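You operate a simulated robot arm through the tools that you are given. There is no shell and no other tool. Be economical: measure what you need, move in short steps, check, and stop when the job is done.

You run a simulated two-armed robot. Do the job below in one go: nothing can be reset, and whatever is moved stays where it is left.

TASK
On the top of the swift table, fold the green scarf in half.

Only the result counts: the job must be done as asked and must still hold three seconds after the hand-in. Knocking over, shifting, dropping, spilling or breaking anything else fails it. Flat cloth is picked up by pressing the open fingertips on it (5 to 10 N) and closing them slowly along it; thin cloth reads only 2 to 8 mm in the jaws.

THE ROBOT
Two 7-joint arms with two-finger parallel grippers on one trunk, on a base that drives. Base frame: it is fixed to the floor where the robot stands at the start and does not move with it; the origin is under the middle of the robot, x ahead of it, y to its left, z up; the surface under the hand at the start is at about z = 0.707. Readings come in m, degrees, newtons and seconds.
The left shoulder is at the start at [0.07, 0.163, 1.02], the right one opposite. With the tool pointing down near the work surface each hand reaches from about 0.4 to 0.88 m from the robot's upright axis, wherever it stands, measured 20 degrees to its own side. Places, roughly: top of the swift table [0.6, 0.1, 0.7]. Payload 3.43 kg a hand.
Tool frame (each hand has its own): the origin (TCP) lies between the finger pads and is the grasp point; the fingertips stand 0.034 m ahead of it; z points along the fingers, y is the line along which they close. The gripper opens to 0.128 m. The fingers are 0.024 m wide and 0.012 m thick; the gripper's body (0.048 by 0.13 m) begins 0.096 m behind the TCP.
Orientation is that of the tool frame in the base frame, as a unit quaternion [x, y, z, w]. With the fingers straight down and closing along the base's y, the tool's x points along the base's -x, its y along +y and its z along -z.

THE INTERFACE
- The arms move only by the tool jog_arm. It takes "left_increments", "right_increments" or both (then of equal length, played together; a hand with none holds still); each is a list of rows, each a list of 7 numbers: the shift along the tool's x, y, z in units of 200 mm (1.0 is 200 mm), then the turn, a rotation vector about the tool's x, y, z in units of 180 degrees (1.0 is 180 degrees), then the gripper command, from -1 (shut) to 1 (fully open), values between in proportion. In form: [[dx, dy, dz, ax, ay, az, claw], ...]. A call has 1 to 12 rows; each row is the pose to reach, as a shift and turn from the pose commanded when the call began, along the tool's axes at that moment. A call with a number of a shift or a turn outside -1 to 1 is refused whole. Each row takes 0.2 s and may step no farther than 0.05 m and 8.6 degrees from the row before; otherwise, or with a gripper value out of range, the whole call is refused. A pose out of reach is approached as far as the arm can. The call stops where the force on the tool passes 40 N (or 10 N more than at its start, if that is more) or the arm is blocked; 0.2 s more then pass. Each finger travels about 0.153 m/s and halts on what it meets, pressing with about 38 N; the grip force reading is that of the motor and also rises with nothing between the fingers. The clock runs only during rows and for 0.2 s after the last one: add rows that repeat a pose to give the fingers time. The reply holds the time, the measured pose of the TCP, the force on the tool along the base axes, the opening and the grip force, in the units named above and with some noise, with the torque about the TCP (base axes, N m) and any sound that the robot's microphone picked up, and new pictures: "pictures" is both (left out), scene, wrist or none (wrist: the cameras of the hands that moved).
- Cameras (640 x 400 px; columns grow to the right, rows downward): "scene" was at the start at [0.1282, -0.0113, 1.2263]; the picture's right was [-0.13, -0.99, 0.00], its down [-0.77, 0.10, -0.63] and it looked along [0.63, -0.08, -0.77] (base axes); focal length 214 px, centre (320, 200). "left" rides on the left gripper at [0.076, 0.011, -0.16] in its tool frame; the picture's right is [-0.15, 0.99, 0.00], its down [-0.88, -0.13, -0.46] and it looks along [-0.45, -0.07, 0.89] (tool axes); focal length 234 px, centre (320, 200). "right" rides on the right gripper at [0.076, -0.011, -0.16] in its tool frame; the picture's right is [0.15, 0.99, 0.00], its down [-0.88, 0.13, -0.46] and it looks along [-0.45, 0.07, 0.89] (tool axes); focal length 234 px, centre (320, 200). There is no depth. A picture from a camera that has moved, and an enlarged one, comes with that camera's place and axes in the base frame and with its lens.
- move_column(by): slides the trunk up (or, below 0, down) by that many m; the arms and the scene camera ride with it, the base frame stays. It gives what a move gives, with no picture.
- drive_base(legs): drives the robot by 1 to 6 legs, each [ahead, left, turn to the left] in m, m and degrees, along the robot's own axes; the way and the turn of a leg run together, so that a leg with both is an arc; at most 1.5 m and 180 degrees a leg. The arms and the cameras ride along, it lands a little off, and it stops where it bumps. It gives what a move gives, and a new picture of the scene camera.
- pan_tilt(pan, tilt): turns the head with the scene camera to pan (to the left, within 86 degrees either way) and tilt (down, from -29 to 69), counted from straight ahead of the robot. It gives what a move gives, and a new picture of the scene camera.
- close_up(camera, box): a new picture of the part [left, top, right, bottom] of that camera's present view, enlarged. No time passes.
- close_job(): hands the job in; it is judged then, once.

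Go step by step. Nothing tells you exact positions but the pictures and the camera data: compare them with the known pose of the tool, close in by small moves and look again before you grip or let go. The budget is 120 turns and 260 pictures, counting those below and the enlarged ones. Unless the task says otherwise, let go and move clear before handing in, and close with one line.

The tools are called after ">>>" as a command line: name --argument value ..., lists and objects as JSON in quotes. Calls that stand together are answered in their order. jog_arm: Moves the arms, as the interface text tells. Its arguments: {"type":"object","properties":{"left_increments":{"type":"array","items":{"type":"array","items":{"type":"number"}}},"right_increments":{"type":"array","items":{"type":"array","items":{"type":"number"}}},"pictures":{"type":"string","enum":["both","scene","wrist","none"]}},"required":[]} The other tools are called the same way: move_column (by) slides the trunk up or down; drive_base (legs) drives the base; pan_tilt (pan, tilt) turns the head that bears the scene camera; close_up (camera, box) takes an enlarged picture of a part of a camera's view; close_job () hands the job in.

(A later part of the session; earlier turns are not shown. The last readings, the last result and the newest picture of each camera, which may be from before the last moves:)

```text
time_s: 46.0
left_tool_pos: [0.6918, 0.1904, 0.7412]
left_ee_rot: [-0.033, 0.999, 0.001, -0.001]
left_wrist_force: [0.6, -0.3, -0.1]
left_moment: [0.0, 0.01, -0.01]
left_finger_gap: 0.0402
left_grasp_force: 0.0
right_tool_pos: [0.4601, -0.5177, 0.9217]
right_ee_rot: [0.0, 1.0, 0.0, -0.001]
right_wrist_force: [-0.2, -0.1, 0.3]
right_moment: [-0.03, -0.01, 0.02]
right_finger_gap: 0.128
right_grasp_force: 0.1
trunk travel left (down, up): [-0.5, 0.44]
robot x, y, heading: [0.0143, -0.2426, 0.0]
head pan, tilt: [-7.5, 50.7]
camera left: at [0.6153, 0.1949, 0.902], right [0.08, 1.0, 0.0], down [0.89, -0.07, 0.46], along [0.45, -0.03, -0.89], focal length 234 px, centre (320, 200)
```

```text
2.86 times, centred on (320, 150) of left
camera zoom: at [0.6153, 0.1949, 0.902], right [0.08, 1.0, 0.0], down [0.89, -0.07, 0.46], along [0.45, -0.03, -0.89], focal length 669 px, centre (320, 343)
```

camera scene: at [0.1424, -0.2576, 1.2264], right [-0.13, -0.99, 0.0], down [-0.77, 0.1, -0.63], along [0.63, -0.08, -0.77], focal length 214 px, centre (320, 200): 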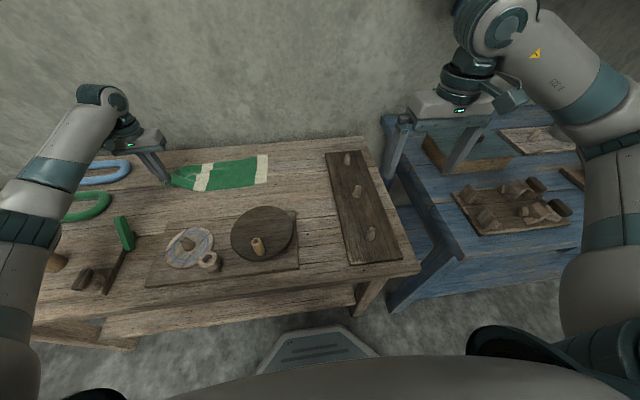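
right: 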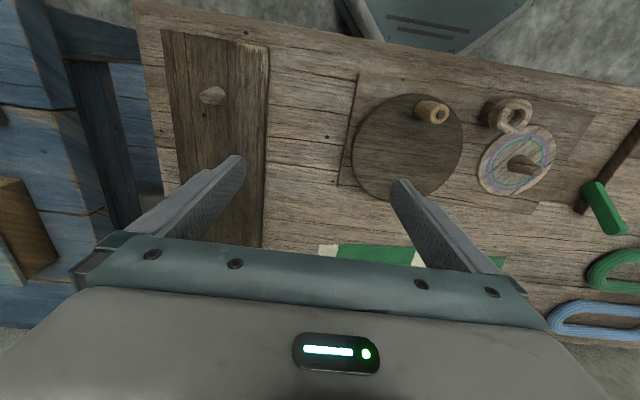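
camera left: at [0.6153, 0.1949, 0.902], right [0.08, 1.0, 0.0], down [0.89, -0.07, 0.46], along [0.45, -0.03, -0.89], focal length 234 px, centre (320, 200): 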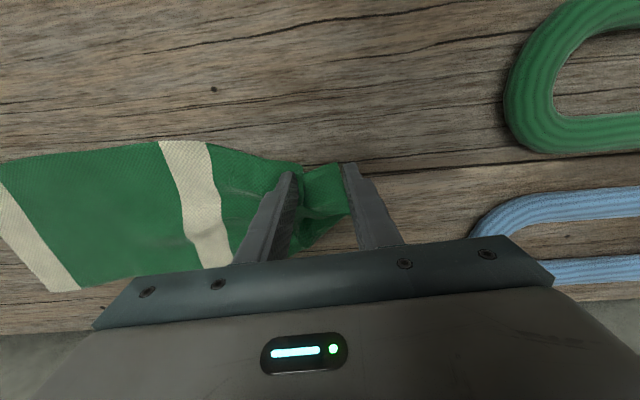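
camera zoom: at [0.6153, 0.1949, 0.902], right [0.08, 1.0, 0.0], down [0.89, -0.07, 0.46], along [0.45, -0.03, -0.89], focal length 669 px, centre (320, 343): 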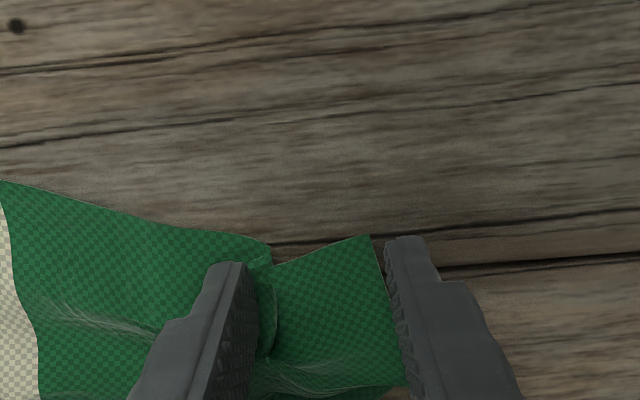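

>>> jog_arm --left_increments '[[0, 0, 0.012, 0, 0, 0, -0.37], [0, 0, 0.022, 0, 0, 0, -0.37], [0, 0, 0.027, 0, 0, 0, -0.37]]' --pictures "none"

>>> jog_arm --left_increments '[[0, 0, 0.003, 0, 0, 0, -0.37], [0, 0, 0.004, 0, 0, 0, -0.37]]' --pictures "none"

```text
time_s: 46.8
left_tool_pos: [0.6917, 0.1895, 0.7396]
left_ee_rot: [-0.032, 0.999, 0.002, 0.001]
left_wrist_force: [-0.6, -0.3, 2.7]
left_moment: [-0.07, -0.03, 0.03]
left_finger_gap: 0.04
left_grasp_force: 0.1
right_tool_pos: [0.4601, -0.5191, 0.923]
right_ee_rot: [0.0, 1.0, 0.0, 0.0]
right_wrist_force: [0.1, -0.6, -0.6]
right_moment: [0.02, 0.03, -0.01]
right_finger_gap: 0.1279
right_grasp_force: 0.2
trunk travel left (down, up): [-0.5, 0.44]
robot x, y, heading: [0.0163, -0.2444, -0.2]
head pan, tilt: [-7.5, 50.7]
```

```text
time_s: 47.4
left_tool_pos: [0.6925, 0.1883, 0.7371]
left_ee_rot: [-0.032, 0.999, 0.002, 0.001]
left_wrist_force: [0.8, 1.1, 5.7]
left_moment: [-0.12, -0.06, 0.03]
left_finger_gap: 0.0398
left_grasp_force: 0.0
right_tool_pos: [0.4578, -0.5189, 0.9226]
right_ee_rot: [-0.001, 1.0, 0.0, 0.0]
right_wrist_force: [-0.6, 0.3, 0.5]
right_moment: [-0.02, 0.0, -0.03]
right_finger_gap: 0.128
right_grasp_force: 0.0
trunk travel left (down, up): [-0.5, 0.44]
robot x, y, heading: [0.0188, -0.2474, 0.1]
head pan, tilt: [-7.5, 50.7]
```

>>> jog_arm --left_increments '[[0, 0, 0.002, 0, 0, 0, -0.45], [0, 0, 0.003, 0, 0, 0, -0.55], [0, 0, 0.003, 0, 0, 0, -0.65], [0, 0, 0.003, 0, 0, 0, -0.75], [0, 0, 0.003, 0, 0, 0, -0.85], [0, 0, 0.003, 0, 0, 0, -0.95], [0, 0, 0.003, 0, 0, 0, -1], [0, 0, 0.003, 0, 0, 0, -1]]' --pictures "wrist"

>>> close_up --camera "left" --box '[220, 80, 420, 220]'

```text
time_s: 49.2
left_tool_pos: [0.6911, 0.19, 0.7367]
left_ee_rot: [-0.032, 0.999, 0.002, 0.001]
left_wrist_force: [1.0, 2.9, 10.6]
left_moment: [-0.02, -0.04, -0.02]
left_finger_gap: 0.0022
left_grasp_force: 36.7
right_tool_pos: [0.4585, -0.5178, 0.9215]
right_ee_rot: [0.0, 1.0, 0.0, 0.001]
right_wrist_force: [-0.4, 0.3, -0.3]
right_moment: [-0.01, 0.02, 0.01]
right_finger_gap: 0.128
right_grasp_force: 0.2
trunk travel left (down, up): [-0.5, 0.44]
robot x, y, heading: [0.0151, -0.246, 0.1]
head pan, tilt: [-7.5, 50.7]
camera left: at [0.615, 0.1947, 0.8968], right [0.08, 1.0, 0.0], down [0.89, -0.07, 0.46], along [0.46, -0.03, -0.89], focal length 234 px, centre (320, 200)
```

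left: 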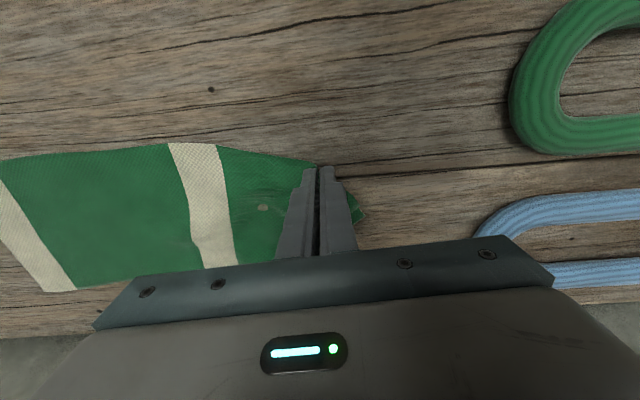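

```text
2.86 times, centred on (320, 150) of left
camera zoom: at [0.615, 0.1947, 0.8968], right [0.08, 1.0, 0.0], down [0.89, -0.07, 0.46], along [0.46, -0.03, -0.89], focal length 669 px, centre (320, 343)
```

zoom: 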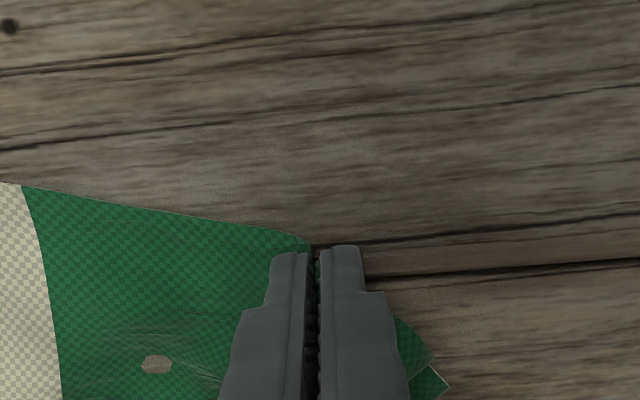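

Gripped right at the near corner. I'll lift it high and let the rest of the end hang free.

>>> jog_arm --left_increments '[[0, 0, -0.2, 0, 0, 0, -1], [0, -0.08, -0.42, 0, 0, 0, -1], [0, -0.18, -0.64, 0, 0, 0, -1], [0, -0.3, -0.84, 0, 0, 0, -1], [0, -0.4, -0.95, 0, 0, 0, -1], [0, -0.4, -0.95, 0, 0, 0, -1]]' --pictures "wrist"

>>> close_up --camera "scene" --box '[140, 90, 300, 190]'

```text
time_s: 50.6
left_tool_pos: [0.6984, 0.1092, 0.9263]
left_ee_rot: [-0.034, 0.999, 0.002, 0.0]
left_wrist_force: [0.1, 0.0, 0.5]
left_moment: [-0.01, -0.01, -0.03]
left_finger_gap: 0.0021
left_grasp_force: 36.7
right_tool_pos: [0.4585, -0.5188, 0.9214]
right_ee_rot: [-0.001, 1.0, 0.0, 0.001]
right_wrist_force: [0.2, 0.3, 0.1]
right_moment: [-0.01, -0.02, 0.01]
right_finger_gap: 0.128
right_grasp_force: 0.1
trunk travel left (down, up): [-0.5, 0.44]
robot x, y, heading: [0.014, -0.247, -0.0]
head pan, tilt: [-7.5, 50.7]
camera left: at [0.6215, 0.1153, 1.0861], right [0.08, 1.0, 0.0], down [0.89, -0.07, 0.46], along [0.45, -0.03, -0.89], focal length 234 px, centre (320, 200)
```

left: 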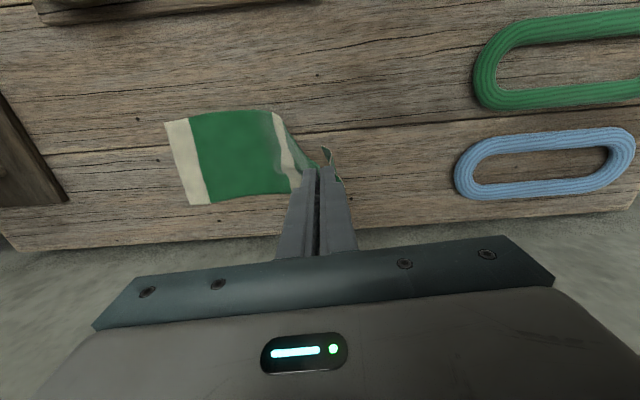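

```text
4.00 times, centred on (220, 140) of scene
camera zoom: at [0.143, -0.2568, 1.2263], right [-0.13, -0.99, 0.0], down [-0.77, 0.1, -0.63], along [0.63, -0.08, -0.77], focal length 858 px, centre (720, 440)
```

zoom: 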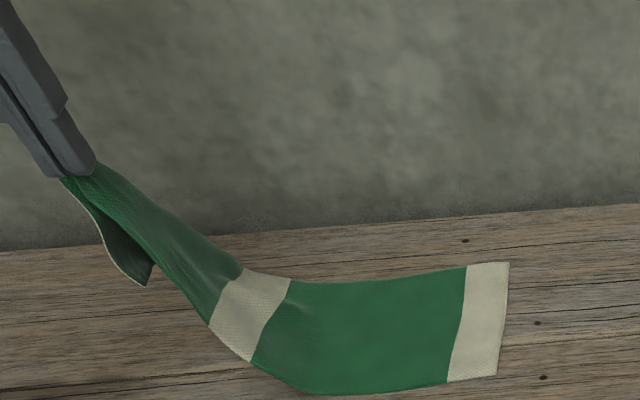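

The near corner is in the grip, and the far corner hangs straight down, untucked. Next I'll lay it flat: far corner first, then the hand outward to the near-left corner.

>>> jog_arm --left_increments '[[-0.065, 0.15, 0.1, 0, 0, 0, -1], [-0.13, 0.297, 0.2, 0, 0, 0, -1], [-0.1, 0.4, 0.35, 0, 0, 0, -1], [-0.068, 0.5, 0.495, 0, 0, 0, -1], [0, 0.58, 0.62, 0, 0, 0, -1], [0.072, 0.66, 0.745, 0, 0, 0, -1], [0.168, 0.72, 0.915, 0, 0, 0, -1], [0.168, 0.72, 0.915, 0, 0, 0, -1]]' --pictures "wrist"

>>> close_up --camera "scene" --box '[120, 110, 280, 210]'

```text
time_s: 52.4
left_tool_pos: [0.6544, 0.251, 0.7429]
left_ee_rot: [-0.032, 0.999, 0.002, 0.001]
left_wrist_force: [-0.3, -0.3, -0.1]
left_moment: [0.01, 0.04, -0.06]
left_finger_gap: 0.0022
left_grasp_force: 36.9
right_tool_pos: [0.4594, -0.5182, 0.9209]
right_ee_rot: [0.0, 1.0, 0.0, 0.0]
right_wrist_force: [0.9, -0.4, -0.1]
right_moment: [0.01, -0.01, -0.01]
right_finger_gap: 0.1282
right_grasp_force: 0.1
trunk travel left (down, up): [-0.5, 0.44]
robot x, y, heading: [0.0146, -0.2441, -0.1]
head pan, tilt: [-7.5, 50.7]
camera left: at [0.5779, 0.2564, 0.9031], right [0.08, 1.0, 0.0], down [0.89, -0.08, 0.46], along [0.46, -0.03, -0.89], focal length 234 px, centre (320, 200)
```

left: 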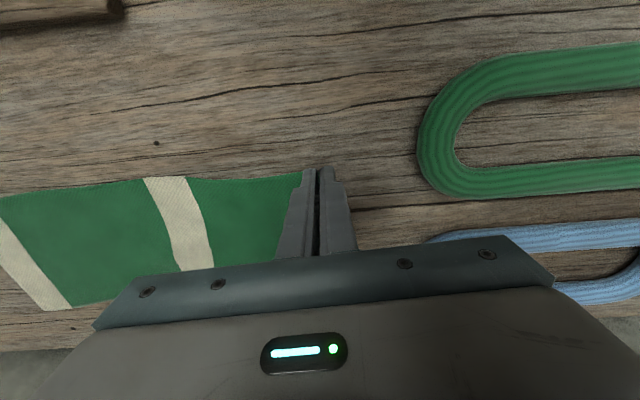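

```text
4.00 times, centred on (200, 160) of scene
camera zoom: at [0.1431, -0.2578, 1.2263], right [-0.13, -0.99, 0.0], down [-0.77, 0.1, -0.63], along [0.63, -0.08, -0.77], focal length 858 px, centre (800, 360)
```

zoom: 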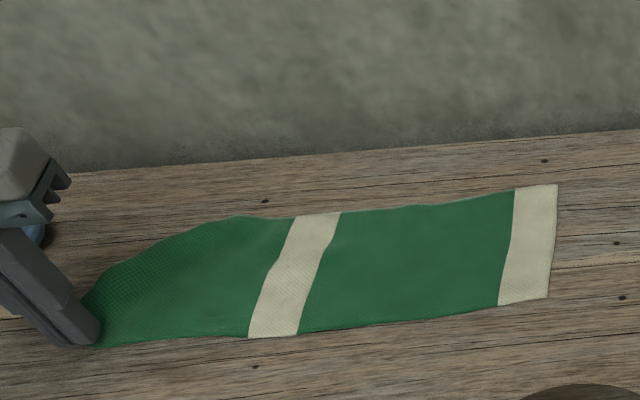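

That laid out well. I'll release and move off to inspect.

>>> jog_arm --left_increments '[[0, 0, 0, 0, 0, 0, -0.9], [0, 0, -0.01, 0, 0, 0, -0.75], [0, 0, -0.02, 0, 0, 0, -0.6], [0, 0, -0.14, 0, 0, 0, -0.5], [0, 0, -0.35, 0, 0, 0, -0.4], [0, 0, -0.55, 0, 0, 0, -0.4], [0.15, 0.1, -0.65, 0, 0, 0, -0.4], [0.3, 0.2, -0.65, 0, 0, 0, -0.4]]' --pictures "wrist"

>>> close_up --camera "scene" --box '[120, 110, 280, 210]'

>>> close_up --camera "left" --box '[100, 100, 360, 280]'

```text
time_s: 54.2
left_tool_pos: [0.5915, 0.2854, 0.8735]
left_ee_rot: [-0.031, 1.0, 0.002, 0.0]
left_wrist_force: [-0.5, 0.1, 0.4]
left_moment: [-0.01, -0.02, 0.03]
left_finger_gap: 0.0384
left_grasp_force: 0.1
right_tool_pos: [0.4579, -0.5173, 0.9225]
right_ee_rot: [0.0, 1.0, 0.0, 0.0]
right_wrist_force: [0.0, 0.6, -0.3]
right_moment: [0.01, -0.01, 0.02]
right_finger_gap: 0.128
right_grasp_force: 0.1
trunk travel left (down, up): [-0.5, 0.44]
robot x, y, heading: [0.0131, -0.2456, 0.0]
head pan, tilt: [-7.5, 50.7]
camera left: at [0.5161, 0.2924, 1.0335], right [0.08, 1.0, 0.0], down [0.89, -0.08, 0.46], along [0.45, -0.04, -0.89], focal length 234 px, centre (320, 200)
```

left: 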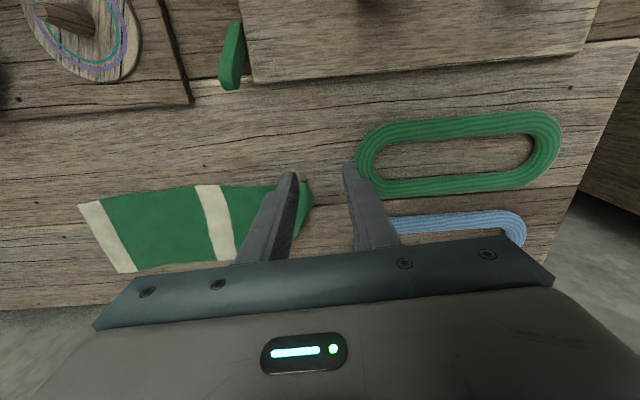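

```text
4.00 times, centred on (200, 160) of scene
camera zoom: at [0.1423, -0.2567, 1.2264], right [-0.13, -0.99, 0.0], down [-0.77, 0.1, -0.63], along [0.63, -0.08, -0.77], focal length 858 px, centre (800, 360)
```

zoom: 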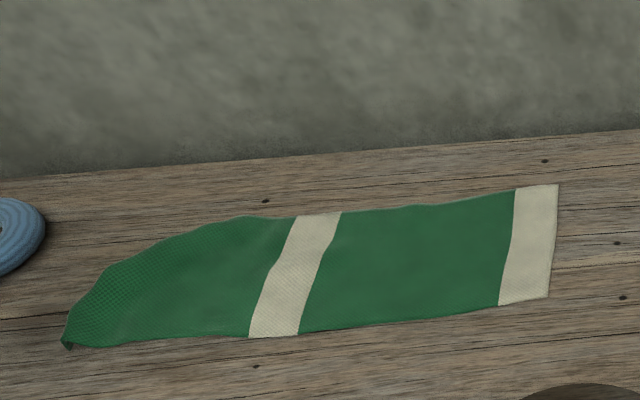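

```text
2.22 times, centred on (230, 190) of left
camera zoom: at [0.5161, 0.2924, 1.0335], right [0.08, 1.0, 0.0], down [0.89, -0.08, 0.46], along [0.45, -0.04, -0.89], focal length 520 px, centre (520, 222)
```

zoom: 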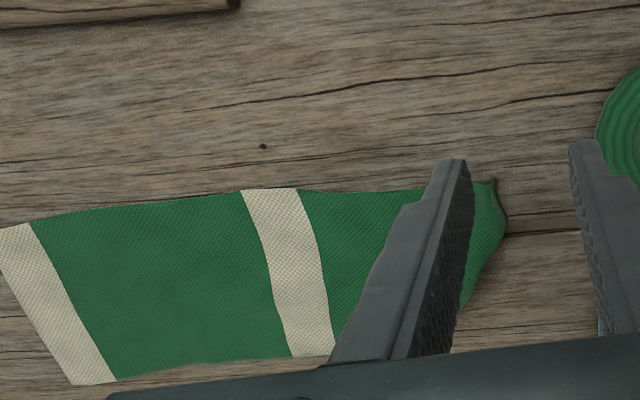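

The far-left corner is still tucked under. I'll regrip the near-left corner at about (.655,.255), lift it straight, and lay it again starting from further left and farther away, so the far corner lands outside.

>>> jog_arm --left_increments '[[-0.15, -0.1, 0.1, 0, 0, 0, -0.37], [-0.33, -0.202, 0.2, 0, 0, 0, -0.37], [-0.33, -0.202, 0.4, 0, 0, 0, -0.37], [-0.33, -0.202, 0.6, 0, 0, 0, -0.37], [-0.33, -0.202, 0.66, 0, 0, 0, -0.37]]' --pictures "none"

>>> close_up --camera "left" --box '[220, 80, 420, 220]'

```text
time_s: 55.4
left_tool_pos: [0.6591, 0.2502, 0.7402]
left_ee_rot: [-0.033, 0.999, 0.002, 0.0]
left_wrist_force: [-0.1, 0.1, -0.3]
left_moment: [0.0, -0.01, -0.02]
left_finger_gap: 0.0405
left_grasp_force: 0.1
right_tool_pos: [0.4588, -0.5184, 0.9227]
right_ee_rot: [0.0, 1.0, 0.001, 0.0]
right_wrist_force: [-0.3, 0.4, 0.4]
right_moment: [-0.01, 0.0, 0.01]
right_finger_gap: 0.1279
right_grasp_force: 0.1
trunk travel left (down, up): [-0.5, 0.44]
robot x, y, heading: [0.0121, -0.245, 0.1]
head pan, tilt: [-7.5, 50.7]
```

```text
2.86 times, centred on (320, 150) of left
camera zoom: at [0.5838, 0.2567, 0.9009], right [0.08, 1.0, 0.0], down [0.89, -0.08, 0.46], along [0.45, -0.03, -0.89], focal length 669 px, centre (320, 343)
```

zoom: 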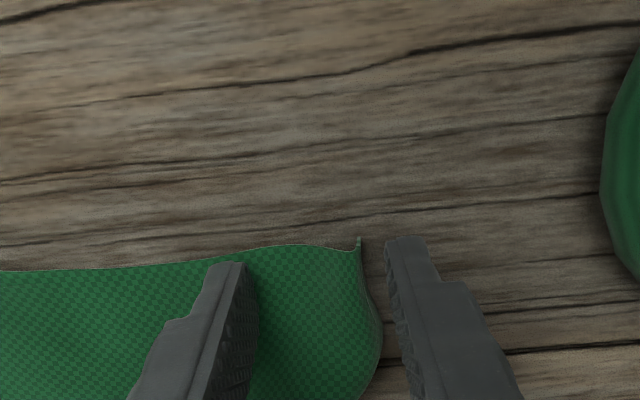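

>>> jog_arm --left_increments '[[0.01, 0, 0.012, 0, 0, 0, -0.37], [0.01, 0, 0.02, 0, 0, 0, -0.37], [0.01, 0, 0.025, 0, 0, 0, -0.37]]' --pictures "none"

>>> jog_arm --left_increments '[[0, 0, 0.003, 0, 0, 0, -0.37], [0, 0, 0.004, 0, 0, 0, -0.37]]' --pictures "none"

```text
time_s: 56.2
left_tool_pos: [0.6575, 0.2506, 0.7351]
left_ee_rot: [-0.032, 0.999, 0.002, 0.0]
left_wrist_force: [1.2, -0.3, 1.6]
left_moment: [-0.04, -0.06, 0.03]
left_finger_gap: 0.0405
left_grasp_force: 0.1
right_tool_pos: [0.4593, -0.5187, 0.9221]
right_ee_rot: [-0.001, 1.0, -0.001, 0.0]
right_wrist_force: [-0.1, 0.9, 1.1]
right_moment: [0.01, -0.02, 0.03]
right_finger_gap: 0.1278
right_grasp_force: 0.0
trunk travel left (down, up): [-0.5, 0.44]
robot x, y, heading: [0.013, -0.2472, 0.0]
head pan, tilt: [-7.5, 50.7]
```

```text
time_s: 56.8
left_tool_pos: [0.6572, 0.2517, 0.7352]
left_ee_rot: [-0.032, 1.0, 0.002, 0.001]
left_wrist_force: [-0.2, 0.7, 5.3]
left_moment: [-0.16, -0.1, 0.03]
left_finger_gap: 0.0402
left_grasp_force: 0.0
right_tool_pos: [0.4594, -0.5176, 0.922]
right_ee_rot: [0.0, 1.0, 0.0, -0.001]
right_wrist_force: [0.6, 0.2, -0.2]
right_moment: [0.0, 0.03, -0.01]
right_finger_gap: 0.128
right_grasp_force: 0.1
trunk travel left (down, up): [-0.5, 0.44]
robot x, y, heading: [0.017, -0.2459, -0.2]
head pan, tilt: [-7.5, 50.7]
```

>>> jog_arm --left_increments '[[0, 0, 0.002, 0, 0, 0, -0.45], [0, 0, 0.003, 0, 0, 0, -0.55], [0, 0, 0.003, 0, 0, 0, -0.65], [0, 0, 0.003, 0, 0, 0, -0.75], [0, 0, 0.003, 0, 0, 0, -0.85], [0, 0, 0.003, 0, 0, 0, -0.95], [0, 0, 0.003, 0, 0, 0, -1], [0, 0, 0.003, 0, 0, 0, -1]]' --pictures "none"

>>> close_up --camera "left" --box '[220, 80, 420, 220]'

```text
time_s: 58.6
left_tool_pos: [0.6572, 0.2506, 0.7363]
left_ee_rot: [-0.032, 0.999, 0.003, 0.001]
left_wrist_force: [0.3, -2.5, 12.3]
left_moment: [-0.19, -0.1, 0.0]
left_finger_gap: 0.0022
left_grasp_force: 37.3
right_tool_pos: [0.4577, -0.5205, 0.9215]
right_ee_rot: [0.0, 1.0, 0.001, 0.001]
right_wrist_force: [-0.3, -0.1, -0.3]
right_moment: [0.02, -0.01, 0.04]
right_finger_gap: 0.128
right_grasp_force: 0.1
trunk travel left (down, up): [-0.5, 0.44]
robot x, y, heading: [0.0155, -0.2477, -0.0]
head pan, tilt: [-7.5, 50.7]
```

```text
2.86 times, centred on (320, 150) of left
camera zoom: at [0.5812, 0.2557, 0.8957], right [0.08, 1.0, 0.0], down [0.89, -0.08, 0.46], along [0.46, -0.03, -0.89], focal length 669 px, centre (320, 343)
```

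zoom: 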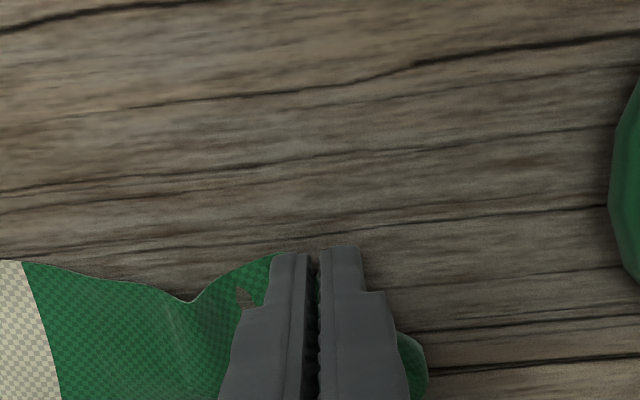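

Gripped. I'll lift it free, then swing left and farther out while high.

>>> jog_arm --left_increments '[[-0.05, -0.09, -0.17, 0, 0, 0, -1], [-0.1, -0.18, -0.34, 0, 0, 0, -1], [-0.15, -0.26, -0.5, 0, 0, 0, -1], [-0.16, -0.4, -0.65, 0, 0, 0, -1], [-0.165, -0.53, -0.8, 0, 0, 0, -1], [-0.17, -0.66, -0.95, 0, 0, 0, -1], [-0.17, -0.66, -0.95, 0, 0, 0, -1], [-0.27, -0.53, -0.91, 0, 0, 0, -1], [-0.36, -0.4, -0.87, 0, 0, 0, -1], [-0.45, -0.28, -0.825, 0, 0, 0, -1], [-0.45, -0.28, -0.825, 0, 0, 0, -1]]' --pictures "wrist"

>>> close_up --camera "scene" --box '[120, 80, 280, 200]'

```text
time_s: 61.0
left_tool_pos: [0.7523, 0.2021, 0.8982]
left_ee_rot: [-0.032, 0.999, 0.002, 0.001]
left_wrist_force: [-0.8, -1.6, -0.4]
left_moment: [0.01, 0.0, 0.02]
left_finger_gap: 0.0022
left_grasp_force: 37.2
right_tool_pos: [0.4585, -0.518, 0.922]
right_ee_rot: [0.0, 1.0, 0.0, 0.0]
right_wrist_force: [0.9, -0.7, 0.5]
right_moment: [-0.01, -0.01, -0.01]
right_finger_gap: 0.128
right_grasp_force: 0.1
trunk travel left (down, up): [-0.5, 0.44]
robot x, y, heading: [0.0151, -0.2478, -0.2]
head pan, tilt: [-7.5, 50.7]
camera left: at [0.6753, 0.207, 1.0589], right [0.08, 1.0, 0.0], down [0.89, -0.08, 0.46], along [0.46, -0.03, -0.89], focal length 234 px, centre (320, 200)
```

left: 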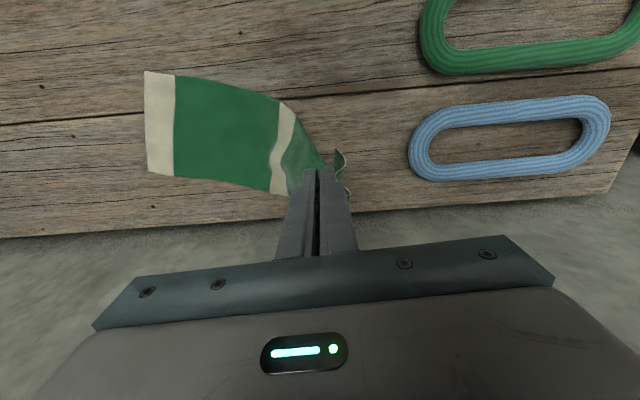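

```text
3.33 times, centred on (200, 140) of scene
camera zoom: at [0.1425, -0.2573, 1.2263], right [-0.13, -0.99, 0.0], down [-0.77, 0.1, -0.63], along [0.63, -0.08, -0.77], focal length 715 px, centre (720, 400)
```

zoom: 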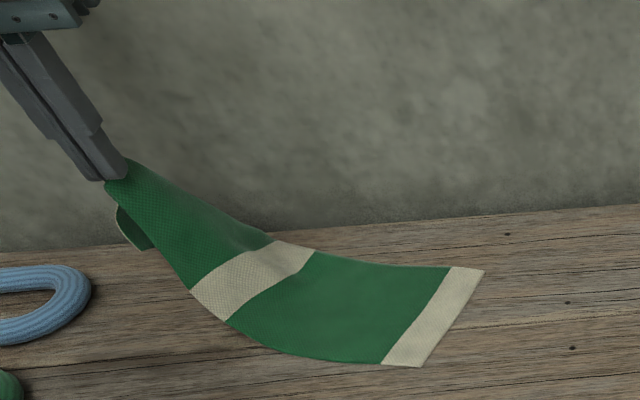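

The free corner is curling under because the hand is on the far side. I'll bring the hand to the near side and lower it there, so the far corner lands on the far side.

>>> jog_arm --left_increments '[[0.18, -0.02, -0.02, 0, 0, 0, -1], [0.363, -0.036, -0.03, 0, 0, 0, -1], [0.52, -0.04, 0.02, 0, 0, 0, -1], [0.665, -0.04, 0.07, 0, 0, 0, -1], [0.665, -0.04, 0.07, 0, 0, 0, -1]]' --pictures "wrist"

>>> close_up --camera "scene" --box '[120, 80, 280, 200]'

```text
time_s: 62.2
left_tool_pos: [0.6203, 0.1845, 0.884]
left_ee_rot: [-0.032, 0.999, 0.001, 0.0]
left_wrist_force: [0.0, 0.4, -0.8]
left_moment: [0.04, 0.01, 0.05]
left_finger_gap: 0.0022
left_grasp_force: 36.3
right_tool_pos: [0.4593, -0.519, 0.9216]
right_ee_rot: [0.0, 1.0, 0.0, 0.0]
right_wrist_force: [-1.0, 0.0, 0.0]
right_moment: [0.02, -0.01, 0.01]
right_finger_gap: 0.1282
right_grasp_force: 0.0
trunk travel left (down, up): [-0.5, 0.44]
robot x, y, heading: [0.0145, -0.2467, 0.1]
head pan, tilt: [-7.5, 50.7]
camera left: at [0.5433, 0.1894, 1.0446], right [0.08, 1.0, 0.0], down [0.89, -0.07, 0.46], along [0.45, -0.03, -0.89], focal length 234 px, centre (320, 200)
```

left: 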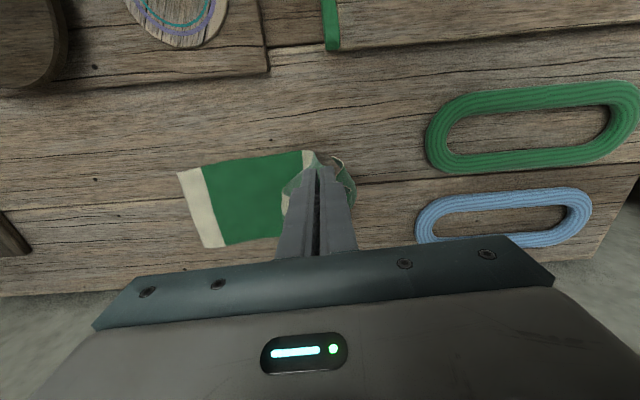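

```text
3.33 times, centred on (200, 140) of scene
camera zoom: at [0.1434, -0.2575, 1.2262], right [-0.13, -0.99, 0.0], down [-0.77, 0.1, -0.63], along [0.63, -0.08, -0.77], focal length 715 px, centre (720, 400)
```

zoom: 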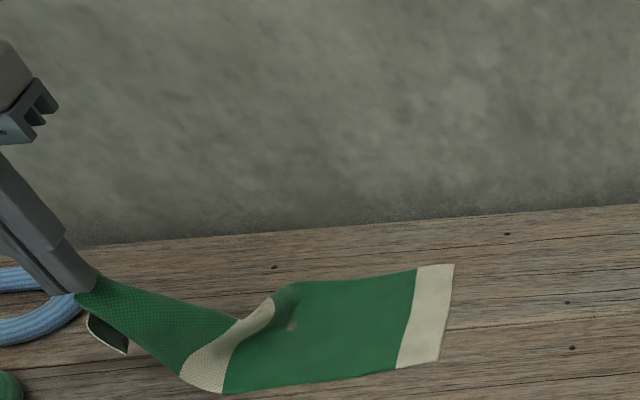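

>>> close_up --camera "left" --box '[250, 120, 390, 220]'

>>> close_up --camera "scene" --box '[125, 130, 205, 190]'

>>> close_up --camera "right" --box '[320, 100, 640, 400]'

```text
4.00 times, centred on (320, 170) of left
camera zoom: at [0.5433, 0.1894, 1.0446], right [0.08, 1.0, 0.0], down [0.89, -0.07, 0.46], along [0.45, -0.03, -0.89], focal length 937 px, centre (320, 320)
```

zoom: 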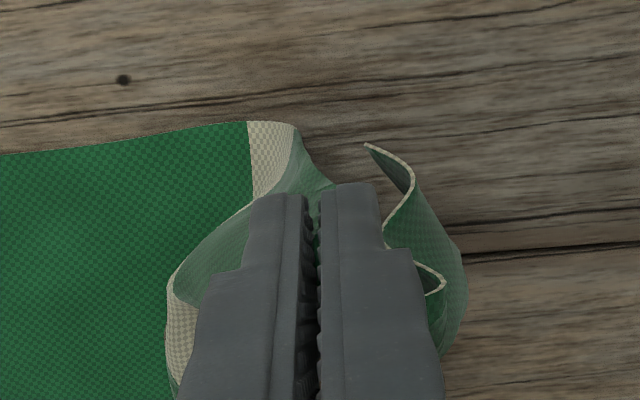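

```text
6.67 times, centred on (165, 160) of scene
camera zoom: at [0.1434, -0.2575, 1.2262], right [-0.13, -0.99, 0.0], down [-0.77, 0.1, -0.63], along [0.63, -0.08, -0.77], focal length 1430 px, centre (1353, 467)
```

zoom: 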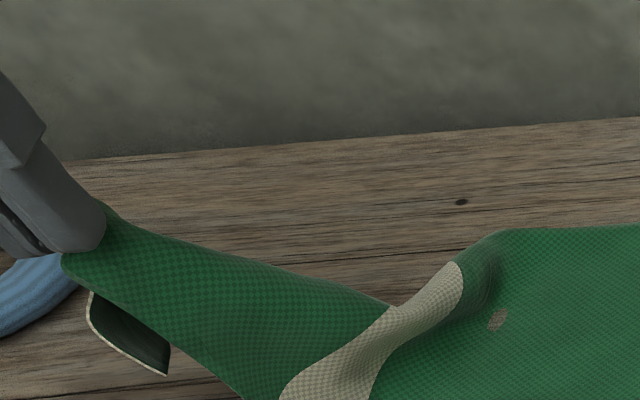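

```text
1.33 times, centred on (480, 250) of right
camera zoom: at [0.3837, -0.5291, 1.0811], right [-0.15, 0.99, 0.0], down [0.88, 0.13, 0.46], along [0.45, 0.07, -0.89], focal length 312 px, centre (107, 133)
```

zoom: 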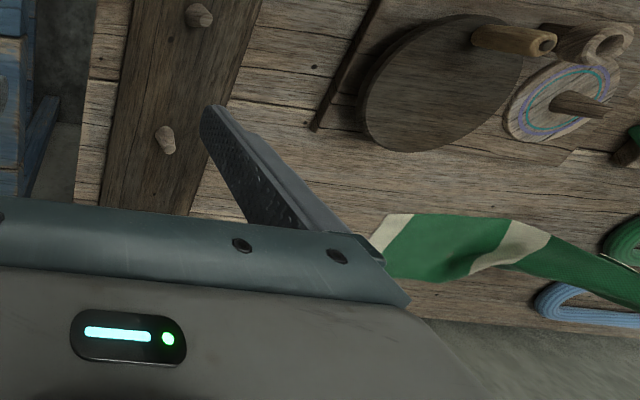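

The grip is a ridge just inside the end with a short tail hanging under it, which tucks in whenever I lay it moving left. I'll go further left and set it down while moving right, so the tail trails outward.

>>> jog_arm --left_increments '[[-0.123, 0.156, 0.07, 0, 0, 0, -1], [-0.246, 0.312, 0.14, 0, 0, 0, -1], [-0.29, 0.4, 0.25, 0, 0, 0, -1], [-0.333, 0.48, 0.365, 0, 0, 0, -1], [-0.333, 0.46, 0.42, 0, 0, 0, -1], [-0.328, 0.407, 0.54, 0, 0, 0, -1], [-0.32, 0.307, 0.68, 0, 0, 0, -1], [-0.32, 0.26, 0.7, 0, 0, 0, -1]]' --pictures "wrist"

>>> close_up --camera "scene" --box '[100, 100, 260, 220]'

>>> close_up --camera "left" --box '[220, 100, 420, 240]'

```text
time_s: 64.0
left_tool_pos: [0.6799, 0.2405, 0.7435]
left_ee_rot: [-0.033, 0.999, 0.002, 0.0]
left_wrist_force: [0.1, -0.2, 0.9]
left_moment: [0.03, -0.01, 0.01]
left_finger_gap: 0.0021
left_grasp_force: 37.0
right_tool_pos: [0.4584, -0.5175, 0.9219]
right_ee_rot: [0.0, 1.0, 0.001, 0.0]
right_wrist_force: [-0.1, 0.1, -0.1]
right_moment: [-0.02, -0.01, -0.02]
right_finger_gap: 0.1281
right_grasp_force: 0.0
trunk travel left (down, up): [-0.5, 0.44]
robot x, y, heading: [0.0156, -0.2446, 0.1]
head pan, tilt: [-7.5, 50.7]
camera left: at [0.6031, 0.2462, 0.9043], right [0.08, 1.0, 0.0], down [0.89, -0.07, 0.46], along [0.45, -0.03, -0.89], focal length 234 px, centre (320, 200)
```

left: 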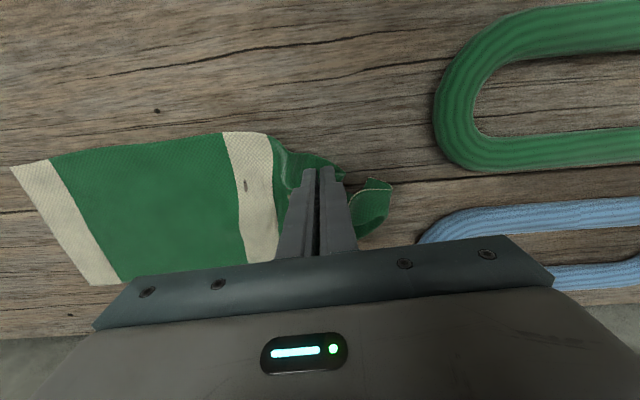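

```text
3.33 times, centred on (180, 160) of scene
camera zoom: at [0.1429, -0.2572, 1.2263], right [-0.13, -0.99, 0.0], down [-0.77, 0.1, -0.63], along [0.63, -0.08, -0.77], focal length 715 px, centre (787, 333)
```

zoom: 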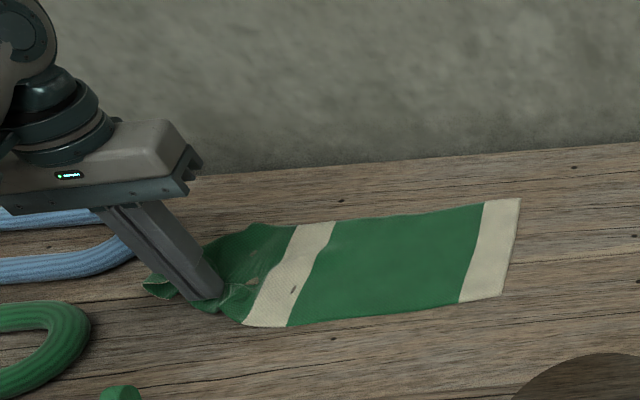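

```text
2.86 times, centred on (320, 170) of left
camera zoom: at [0.6031, 0.2462, 0.9043], right [0.08, 1.0, 0.0], down [0.89, -0.07, 0.46], along [0.45, -0.03, -0.89], focal length 669 px, centre (320, 286)
```

zoom: 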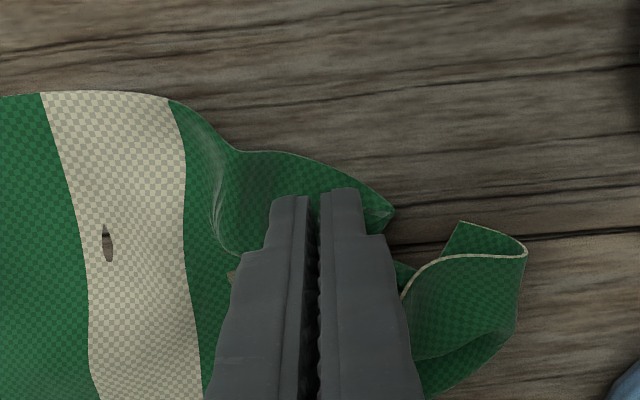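

The tail is now outside. I'll release and inspect.

>>> jog_arm --left_increments '[[0, 0, 0, 0, 0, 0, -0.9], [0, 0, -0.01, 0, 0, 0, -0.75], [0, 0, -0.03, 0, 0, 0, -0.65], [0, 0, -0.15, 0, 0, 0, -0.6], [0, 0, -0.35, 0, 0, 0, -0.5], [0, 0, -0.55, 0, 0, 0, -0.4], [0.2, 0.05, -0.65, 0, 0, 0, -0.4], [0.4, 0.1, -0.65, 0, 0, 0, -0.4]]' --pictures "none"

>>> close_up --camera "scene" --box '[100, 120, 260, 220]'

>>> close_up --camera "left" --box '[140, 120, 400, 300]'

```text
time_s: 65.8
left_tool_pos: [0.5995, 0.2547, 0.8749]
left_ee_rot: [-0.033, 0.999, 0.002, 0.0]
left_wrist_force: [-0.5, -0.4, -0.7]
left_moment: [-0.02, -0.02, 0.01]
left_finger_gap: 0.0383
left_grasp_force: 0.0
right_tool_pos: [0.457, -0.5186, 0.9227]
right_ee_rot: [0.0, 1.0, 0.001, 0.001]
right_wrist_force: [0.9, -0.8, 0.3]
right_moment: [-0.02, -0.03, 0.03]
right_finger_gap: 0.1281
right_grasp_force: 0.0
trunk travel left (down, up): [-0.5, 0.44]
robot x, y, heading: [0.0151, -0.2453, 0.0]
head pan, tilt: [-7.5, 50.7]
```

```text
4.00 times, centred on (180, 170) of scene
camera zoom: at [0.1422, -0.2569, 1.2264], right [-0.13, -0.99, 0.0], down [-0.77, 0.1, -0.63], along [0.63, -0.08, -0.77], focal length 858 px, centre (880, 320)
```

zoom: 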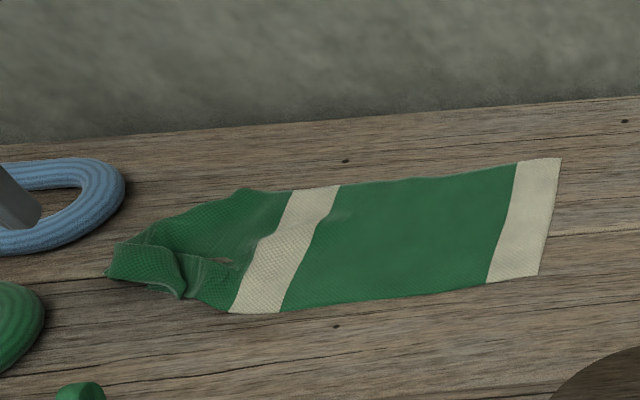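

```text
2.22 times, centred on (270, 210) of left
camera zoom: at [0.5226, 0.2602, 1.0359], right [0.08, 1.0, 0.0], down [0.89, -0.08, 0.46], along [0.45, -0.03, -0.89], focal length 520 px, centre (431, 178)
```

zoom: 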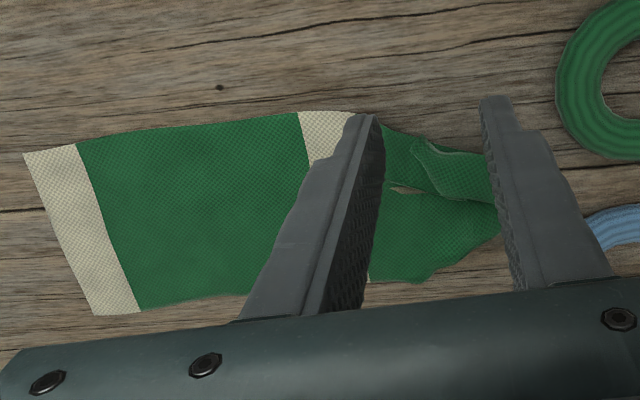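

>>> jog_arm --left_increments '[[0, 0.2, -0.05, 0, 0, 0, -0.4], [0, 0.4, -0.05, 0, 0, 0, -0.4], [0, 0.55, -0.05, 0, 0, 0, -0.4]]' --pictures "none"

>>> close_up --camera "left" --box '[110, 140, 270, 260]'

```text
time_s: 66.6
left_tool_pos: [0.5906, 0.3645, 0.8863]
left_ee_rot: [-0.032, 0.999, 0.003, 0.0]
left_wrist_force: [0.2, -0.4, 0.3]
left_moment: [-0.01, -0.03, 0.0]
left_finger_gap: 0.0386
left_grasp_force: 0.0
right_tool_pos: [0.4587, -0.5181, 0.9222]
right_ee_rot: [0.001, 1.0, 0.0, 0.0]
right_wrist_force: [-1.2, 0.3, -0.5]
right_moment: [0.0, -0.02, -0.01]
right_finger_gap: 0.1279
right_grasp_force: 0.1
trunk travel left (down, up): [-0.5, 0.44]
robot x, y, heading: [0.0155, -0.2471, 0.1]
head pan, tilt: [-7.5, 50.7]
```

```text
3.33 times, centred on (190, 200) of left
camera zoom: at [0.5147, 0.3707, 1.046], right [0.08, 1.0, 0.0], down [0.89, -0.08, 0.46], along [0.45, -0.03, -0.89], focal length 781 px, centre (753, 200)
```

zoom: 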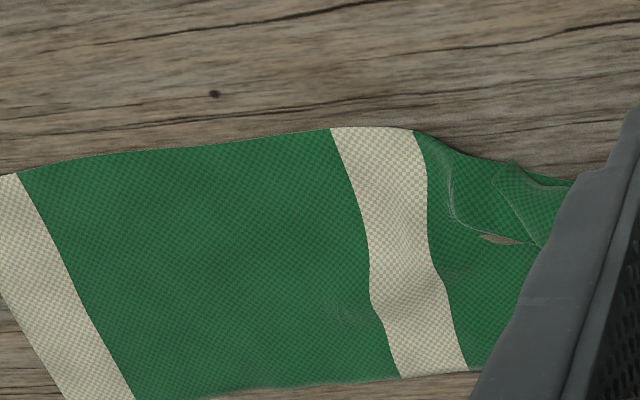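

>>> jog_arm --left_increments '[[-0.2, 0.05, -0.1, 0, 0, 0, -0.4], [-0.4, 0.1, -0.2, 0, 0, 0, -0.4], [-0.5, 0.15, -0.2, 0, 0, 0, -0.4]]' --pictures "none"

>>> close_up --camera "left" --box '[120, 80, 280, 200]'

```text
time_s: 67.4
left_tool_pos: [0.69, 0.4002, 0.9259]
left_ee_rot: [-0.032, 0.999, 0.003, 0.0]
left_wrist_force: [-0.6, 0.1, -0.2]
left_moment: [-0.03, 0.05, 0.01]
left_finger_gap: 0.0385
left_grasp_force: 0.1
right_tool_pos: [0.4602, -0.5187, 0.9218]
right_ee_rot: [-0.001, 1.0, 0.0, 0.0]
right_wrist_force: [0.4, 0.6, -0.9]
right_moment: [0.04, 0.02, -0.03]
right_finger_gap: 0.128
right_grasp_force: 0.0
trunk travel left (down, up): [-0.5, 0.44]
robot x, y, heading: [0.0164, -0.2445, 0.1]
head pan, tilt: [-7.5, 50.7]
```

```text
3.33 times, centred on (200, 140) of left
camera zoom: at [0.6137, 0.4061, 1.0862], right [0.08, 1.0, 0.0], down [0.89, -0.08, 0.45], along [0.45, -0.03, -0.89], focal length 781 px, centre (720, 400)
```

zoom: 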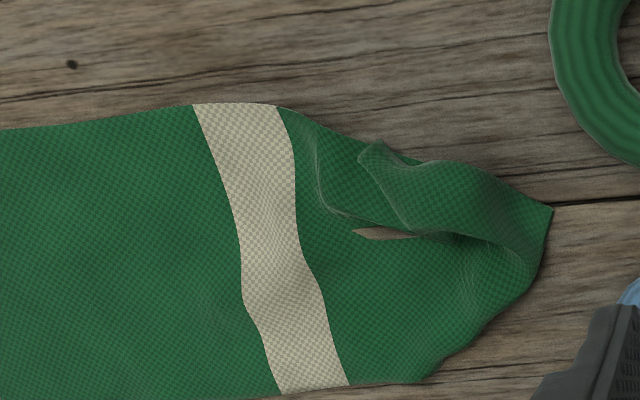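

Now it's clear: the left end is half rolled and tucked, while the white right end is clean. Instead, I'll pick the white end, hang the whole scarf so the crumples fall out, and lay it down again, folding it over in the same motion. First I'll travel over there.

>>> jog_arm --left_increments '[[0, -0.25, 0, 0, 0, 0.01, -0.5], [0, -0.5, 0, 0, 0, 0.0206, -0.53], [0, -0.75, 0, 0, 0, 0.0206, -0.53], [0, -1, 0, 0, 0, 0.0206, -0.53]]' --pictures "none"

>>> jog_arm --left_increments '[[0, -0.25, 0, 0, 0, 0, -0.53], [-0.05, -0.5, 0.1, 0, 0, 0, -0.53], [-0.1, -0.75, 0.2, 0, 0, 0, -0.53], [-0.12, -1, 0.2, 0, 0, 0, -0.53]]' --pictures "wrist"

```text
time_s: 68.4
left_tool_pos: [0.7037, 0.2003, 0.9247]
left_ee_rot: [0.0, 1.0, 0.001, 0.0]
left_wrist_force: [0.8, -1.3, -0.9]
left_moment: [0.0, 0.0, 0.02]
left_finger_gap: 0.0304
left_grasp_force: 0.1
right_tool_pos: [0.4596, -0.519, 0.9215]
right_ee_rot: [-0.001, 1.0, 0.0, -0.001]
right_wrist_force: [0.0, 0.2, 0.4]
right_moment: [-0.01, -0.01, 0.01]
right_finger_gap: 0.1281
right_grasp_force: 0.1
trunk travel left (down, up): [-0.5, 0.44]
robot x, y, heading: [0.0144, -0.2464, -0.0]
head pan, tilt: [-7.5, 50.7]
```

```text
refused: row 2 steps farther than a row can; nothing moved
```

>>> jog_arm --left_increments '[[-0.02, -0.24, 0.0, 0, 0, 0, -0.53], [-0.05, -0.48, 0.0, 0, 0, 0, -0.53], [-0.08, -0.7, 0.1, 0, 0, 0, -0.53], [-0.12, -0.9, 0.22, 0, 0, 0, -0.53], [-0.12, -1, 0.4, 0, 0, 0, -0.53], [-0.12, -1, 0.55, 0, 0, 0, -0.53]]' --pictures "wrist"

```text
time_s: 69.8
left_tool_pos: [0.726, 0.0019, 0.8128]
left_ee_rot: [0.0, 1.0, 0.002, -0.001]
left_wrist_force: [0.1, 0.3, -0.3]
left_moment: [0.0, -0.01, -0.01]
left_finger_gap: 0.0301
left_grasp_force: 0.0
right_tool_pos: [0.459, -0.5178, 0.9214]
right_ee_rot: [0.0, 1.0, -0.001, 0.0]
right_wrist_force: [0.9, 0.1, -0.5]
right_moment: [0.05, 0.0, 0.01]
right_finger_gap: 0.1279
right_grasp_force: 0.0
trunk travel left (down, up): [-0.5, 0.44]
robot x, y, heading: [0.0128, -0.2454, 0.1]
head pan, tilt: [-7.5, 50.7]
camera left: at [0.6506, 0.0122, 0.9733], right [0.15, 0.99, 0.0], down [0.88, -0.13, 0.46], along [0.45, -0.06, -0.89], focal length 234 px, centre (320, 200)
```

left: 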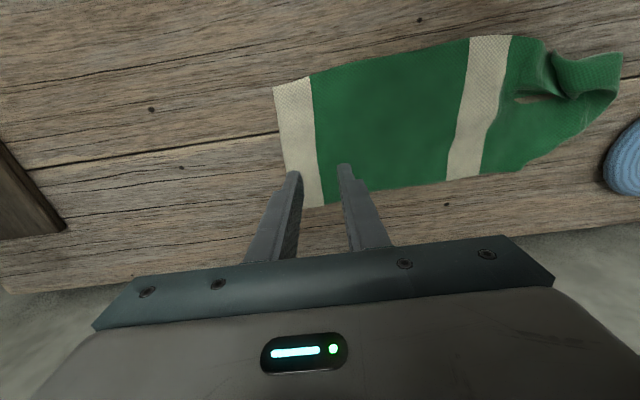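

The white edge's mid lies at about (.722,-.031). I'll position with the outer finger just past the edge and come down.

>>> jog_arm --left_increments '[[0.01, -0.1, 0.1, 0, 0, 0, -0.53], [0.01, -0.1, 0.25, 0, 0, 0, -0.53], [0.01, -0.1, 0.355, 0, 0, 0, -0.53]]' --pictures "none"

>>> close_up --camera "left" --box '[220, 80, 420, 220]'

```text
time_s: 70.6
left_tool_pos: [0.7254, -0.018, 0.7425]
left_ee_rot: [0.0, 1.0, 0.002, 0.0]
left_wrist_force: [0.3, 0.2, 0.0]
left_moment: [0.0, 0.0, -0.01]
left_finger_gap: 0.0302
left_grasp_force: 0.1
right_tool_pos: [0.4593, -0.5181, 0.9222]
right_ee_rot: [0.0, 1.0, -0.001, 0.001]
right_wrist_force: [-0.6, 0.8, -0.1]
right_moment: [-0.05, 0.01, 0.02]
right_finger_gap: 0.1279
right_grasp_force: 0.0
trunk travel left (down, up): [-0.5, 0.44]
robot x, y, heading: [0.0159, -0.246, -0.1]
head pan, tilt: [-7.5, 50.7]
```

```text
2.86 times, centred on (320, 150) of left
camera zoom: at [0.6491, -0.008, 0.9025], right [0.15, 0.99, 0.0], down [0.88, -0.13, 0.46], along [0.45, -0.06, -0.89], focal length 669 px, centre (320, 343)
```

zoom: 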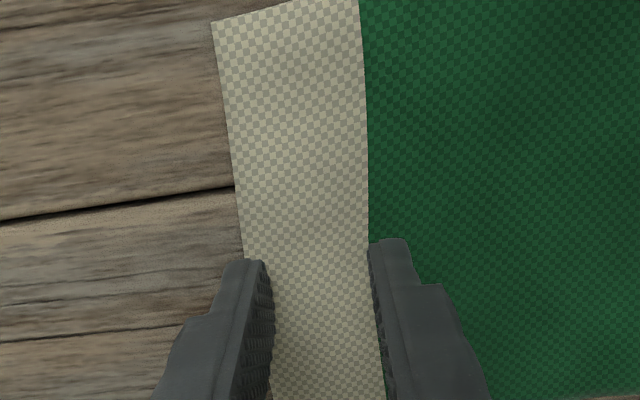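

>>> jog_arm --left_increments '[[0, -0.055, 0, 0.0013, 0, 0, -0.53], [0, -0.055, 0.018, 0.0013, 0, 0, -0.53], [0, -0.055, 0.03, 0.0013, 0, 0, -0.53]]' --pictures "none"

>>> jog_arm --left_increments '[[0, 0, 0.003, 0, 0, 0, -0.53], [0, 0, 0.005, 0, 0, 0, -0.53]]' --pictures "none"

```text
time_s: 71.4
left_tool_pos: [0.7239, -0.0311, 0.7359]
left_ee_rot: [0.001, 1.0, 0.0, 0.0]
left_wrist_force: [-0.1, 0.5, -0.3]
left_moment: [-0.02, 0.02, 0.0]
left_finger_gap: 0.0303
left_grasp_force: 0.1
right_tool_pos: [0.4604, -0.5175, 0.9227]
right_ee_rot: [0.0, 1.0, 0.0, 0.0]
right_wrist_force: [0.1, 0.2, 0.5]
right_moment: [0.01, 0.02, -0.02]
right_finger_gap: 0.128
right_grasp_force: 0.0
trunk travel left (down, up): [-0.5, 0.44]
robot x, y, heading: [0.014, -0.2483, 0.2]
head pan, tilt: [-7.5, 50.7]
```

```text
time_s: 72.0
left_tool_pos: [0.7258, -0.0297, 0.7347]
left_ee_rot: [-0.001, 1.0, 0.0, 0.0]
left_wrist_force: [-1.0, -0.4, 0.2]
left_moment: [-0.03, -0.01, 0.0]
left_finger_gap: 0.0302
left_grasp_force: 0.0
right_tool_pos: [0.4593, -0.5178, 0.9222]
right_ee_rot: [0.0, 1.0, 0.0, 0.0]
right_wrist_force: [-0.2, -0.4, 0.5]
right_moment: [0.03, 0.01, 0.0]
right_finger_gap: 0.1282
right_grasp_force: 0.1
trunk travel left (down, up): [-0.5, 0.44]
robot x, y, heading: [0.0156, -0.2449, -0.1]
head pan, tilt: [-7.5, 50.7]
```

>>> jog_arm --left_increments '[[0, 0, 0.004, 0, 0, 0, -0.53], [0, 0, 0.007, 0, 0, 0, -0.53]]' --pictures "none"

>>> jog_arm --left_increments '[[0, 0, 0.002, 0, 0, 0, -0.53], [0, 0, 0.003, 0, 0, 0, -0.53]]' --pictures "none"

>>> close_up --camera "left" --box '[220, 80, 420, 220]'

```text
time_s: 72.6
left_tool_pos: [0.7245, -0.0293, 0.7348]
left_ee_rot: [0.0, 1.0, 0.0, 0.001]
left_wrist_force: [1.4, 0.5, 6.1]
left_moment: [0.11, -0.02, -0.02]
left_finger_gap: 0.0301
left_grasp_force: 0.2
right_tool_pos: [0.4588, -0.5176, 0.9213]
right_ee_rot: [0.0, 1.0, 0.0, 0.0]
right_wrist_force: [0.1, 0.1, 0.0]
right_moment: [0.02, 0.0, 0.0]
right_finger_gap: 0.1284
right_grasp_force: 0.1
trunk travel left (down, up): [-0.5, 0.44]
robot x, y, heading: [0.0178, -0.2458, -0.2]
head pan, tilt: [-7.5, 50.7]
```

```text
time_s: 73.2
left_tool_pos: [0.7245, -0.0309, 0.7356]
left_ee_rot: [0.0, 1.0, 0.0, 0.002]
left_wrist_force: [2.2, 0.0, 11.5]
left_moment: [0.21, -0.02, -0.01]
left_finger_gap: 0.0298
left_grasp_force: 0.0
right_tool_pos: [0.4578, -0.5183, 0.9213]
right_ee_rot: [0.0, 1.0, 0.0, 0.001]
right_wrist_force: [0.3, 0.8, 0.5]
right_moment: [-0.01, -0.01, -0.01]
right_finger_gap: 0.128
right_grasp_force: 0.0
trunk travel left (down, up): [-0.5, 0.44]
robot x, y, heading: [0.0144, -0.2461, -0.1]
head pan, tilt: [-7.5, 50.7]
```

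```text
2.86 times, centred on (320, 150) of left
camera zoom: at [0.6483, -0.0185, 0.8955], right [0.15, 0.99, 0.0], down [0.88, -0.13, 0.46], along [0.45, -0.07, -0.89], focal length 669 px, centre (320, 343)
```

zoom: 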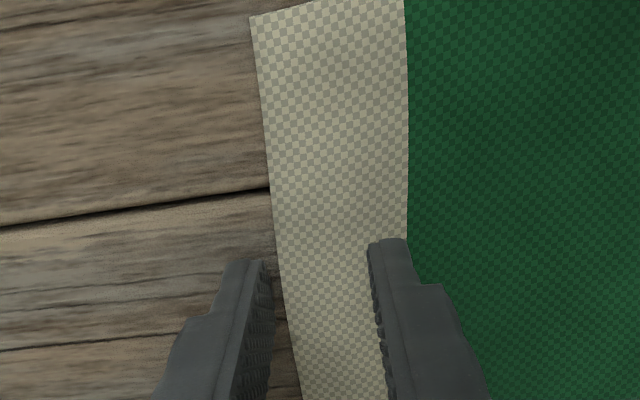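

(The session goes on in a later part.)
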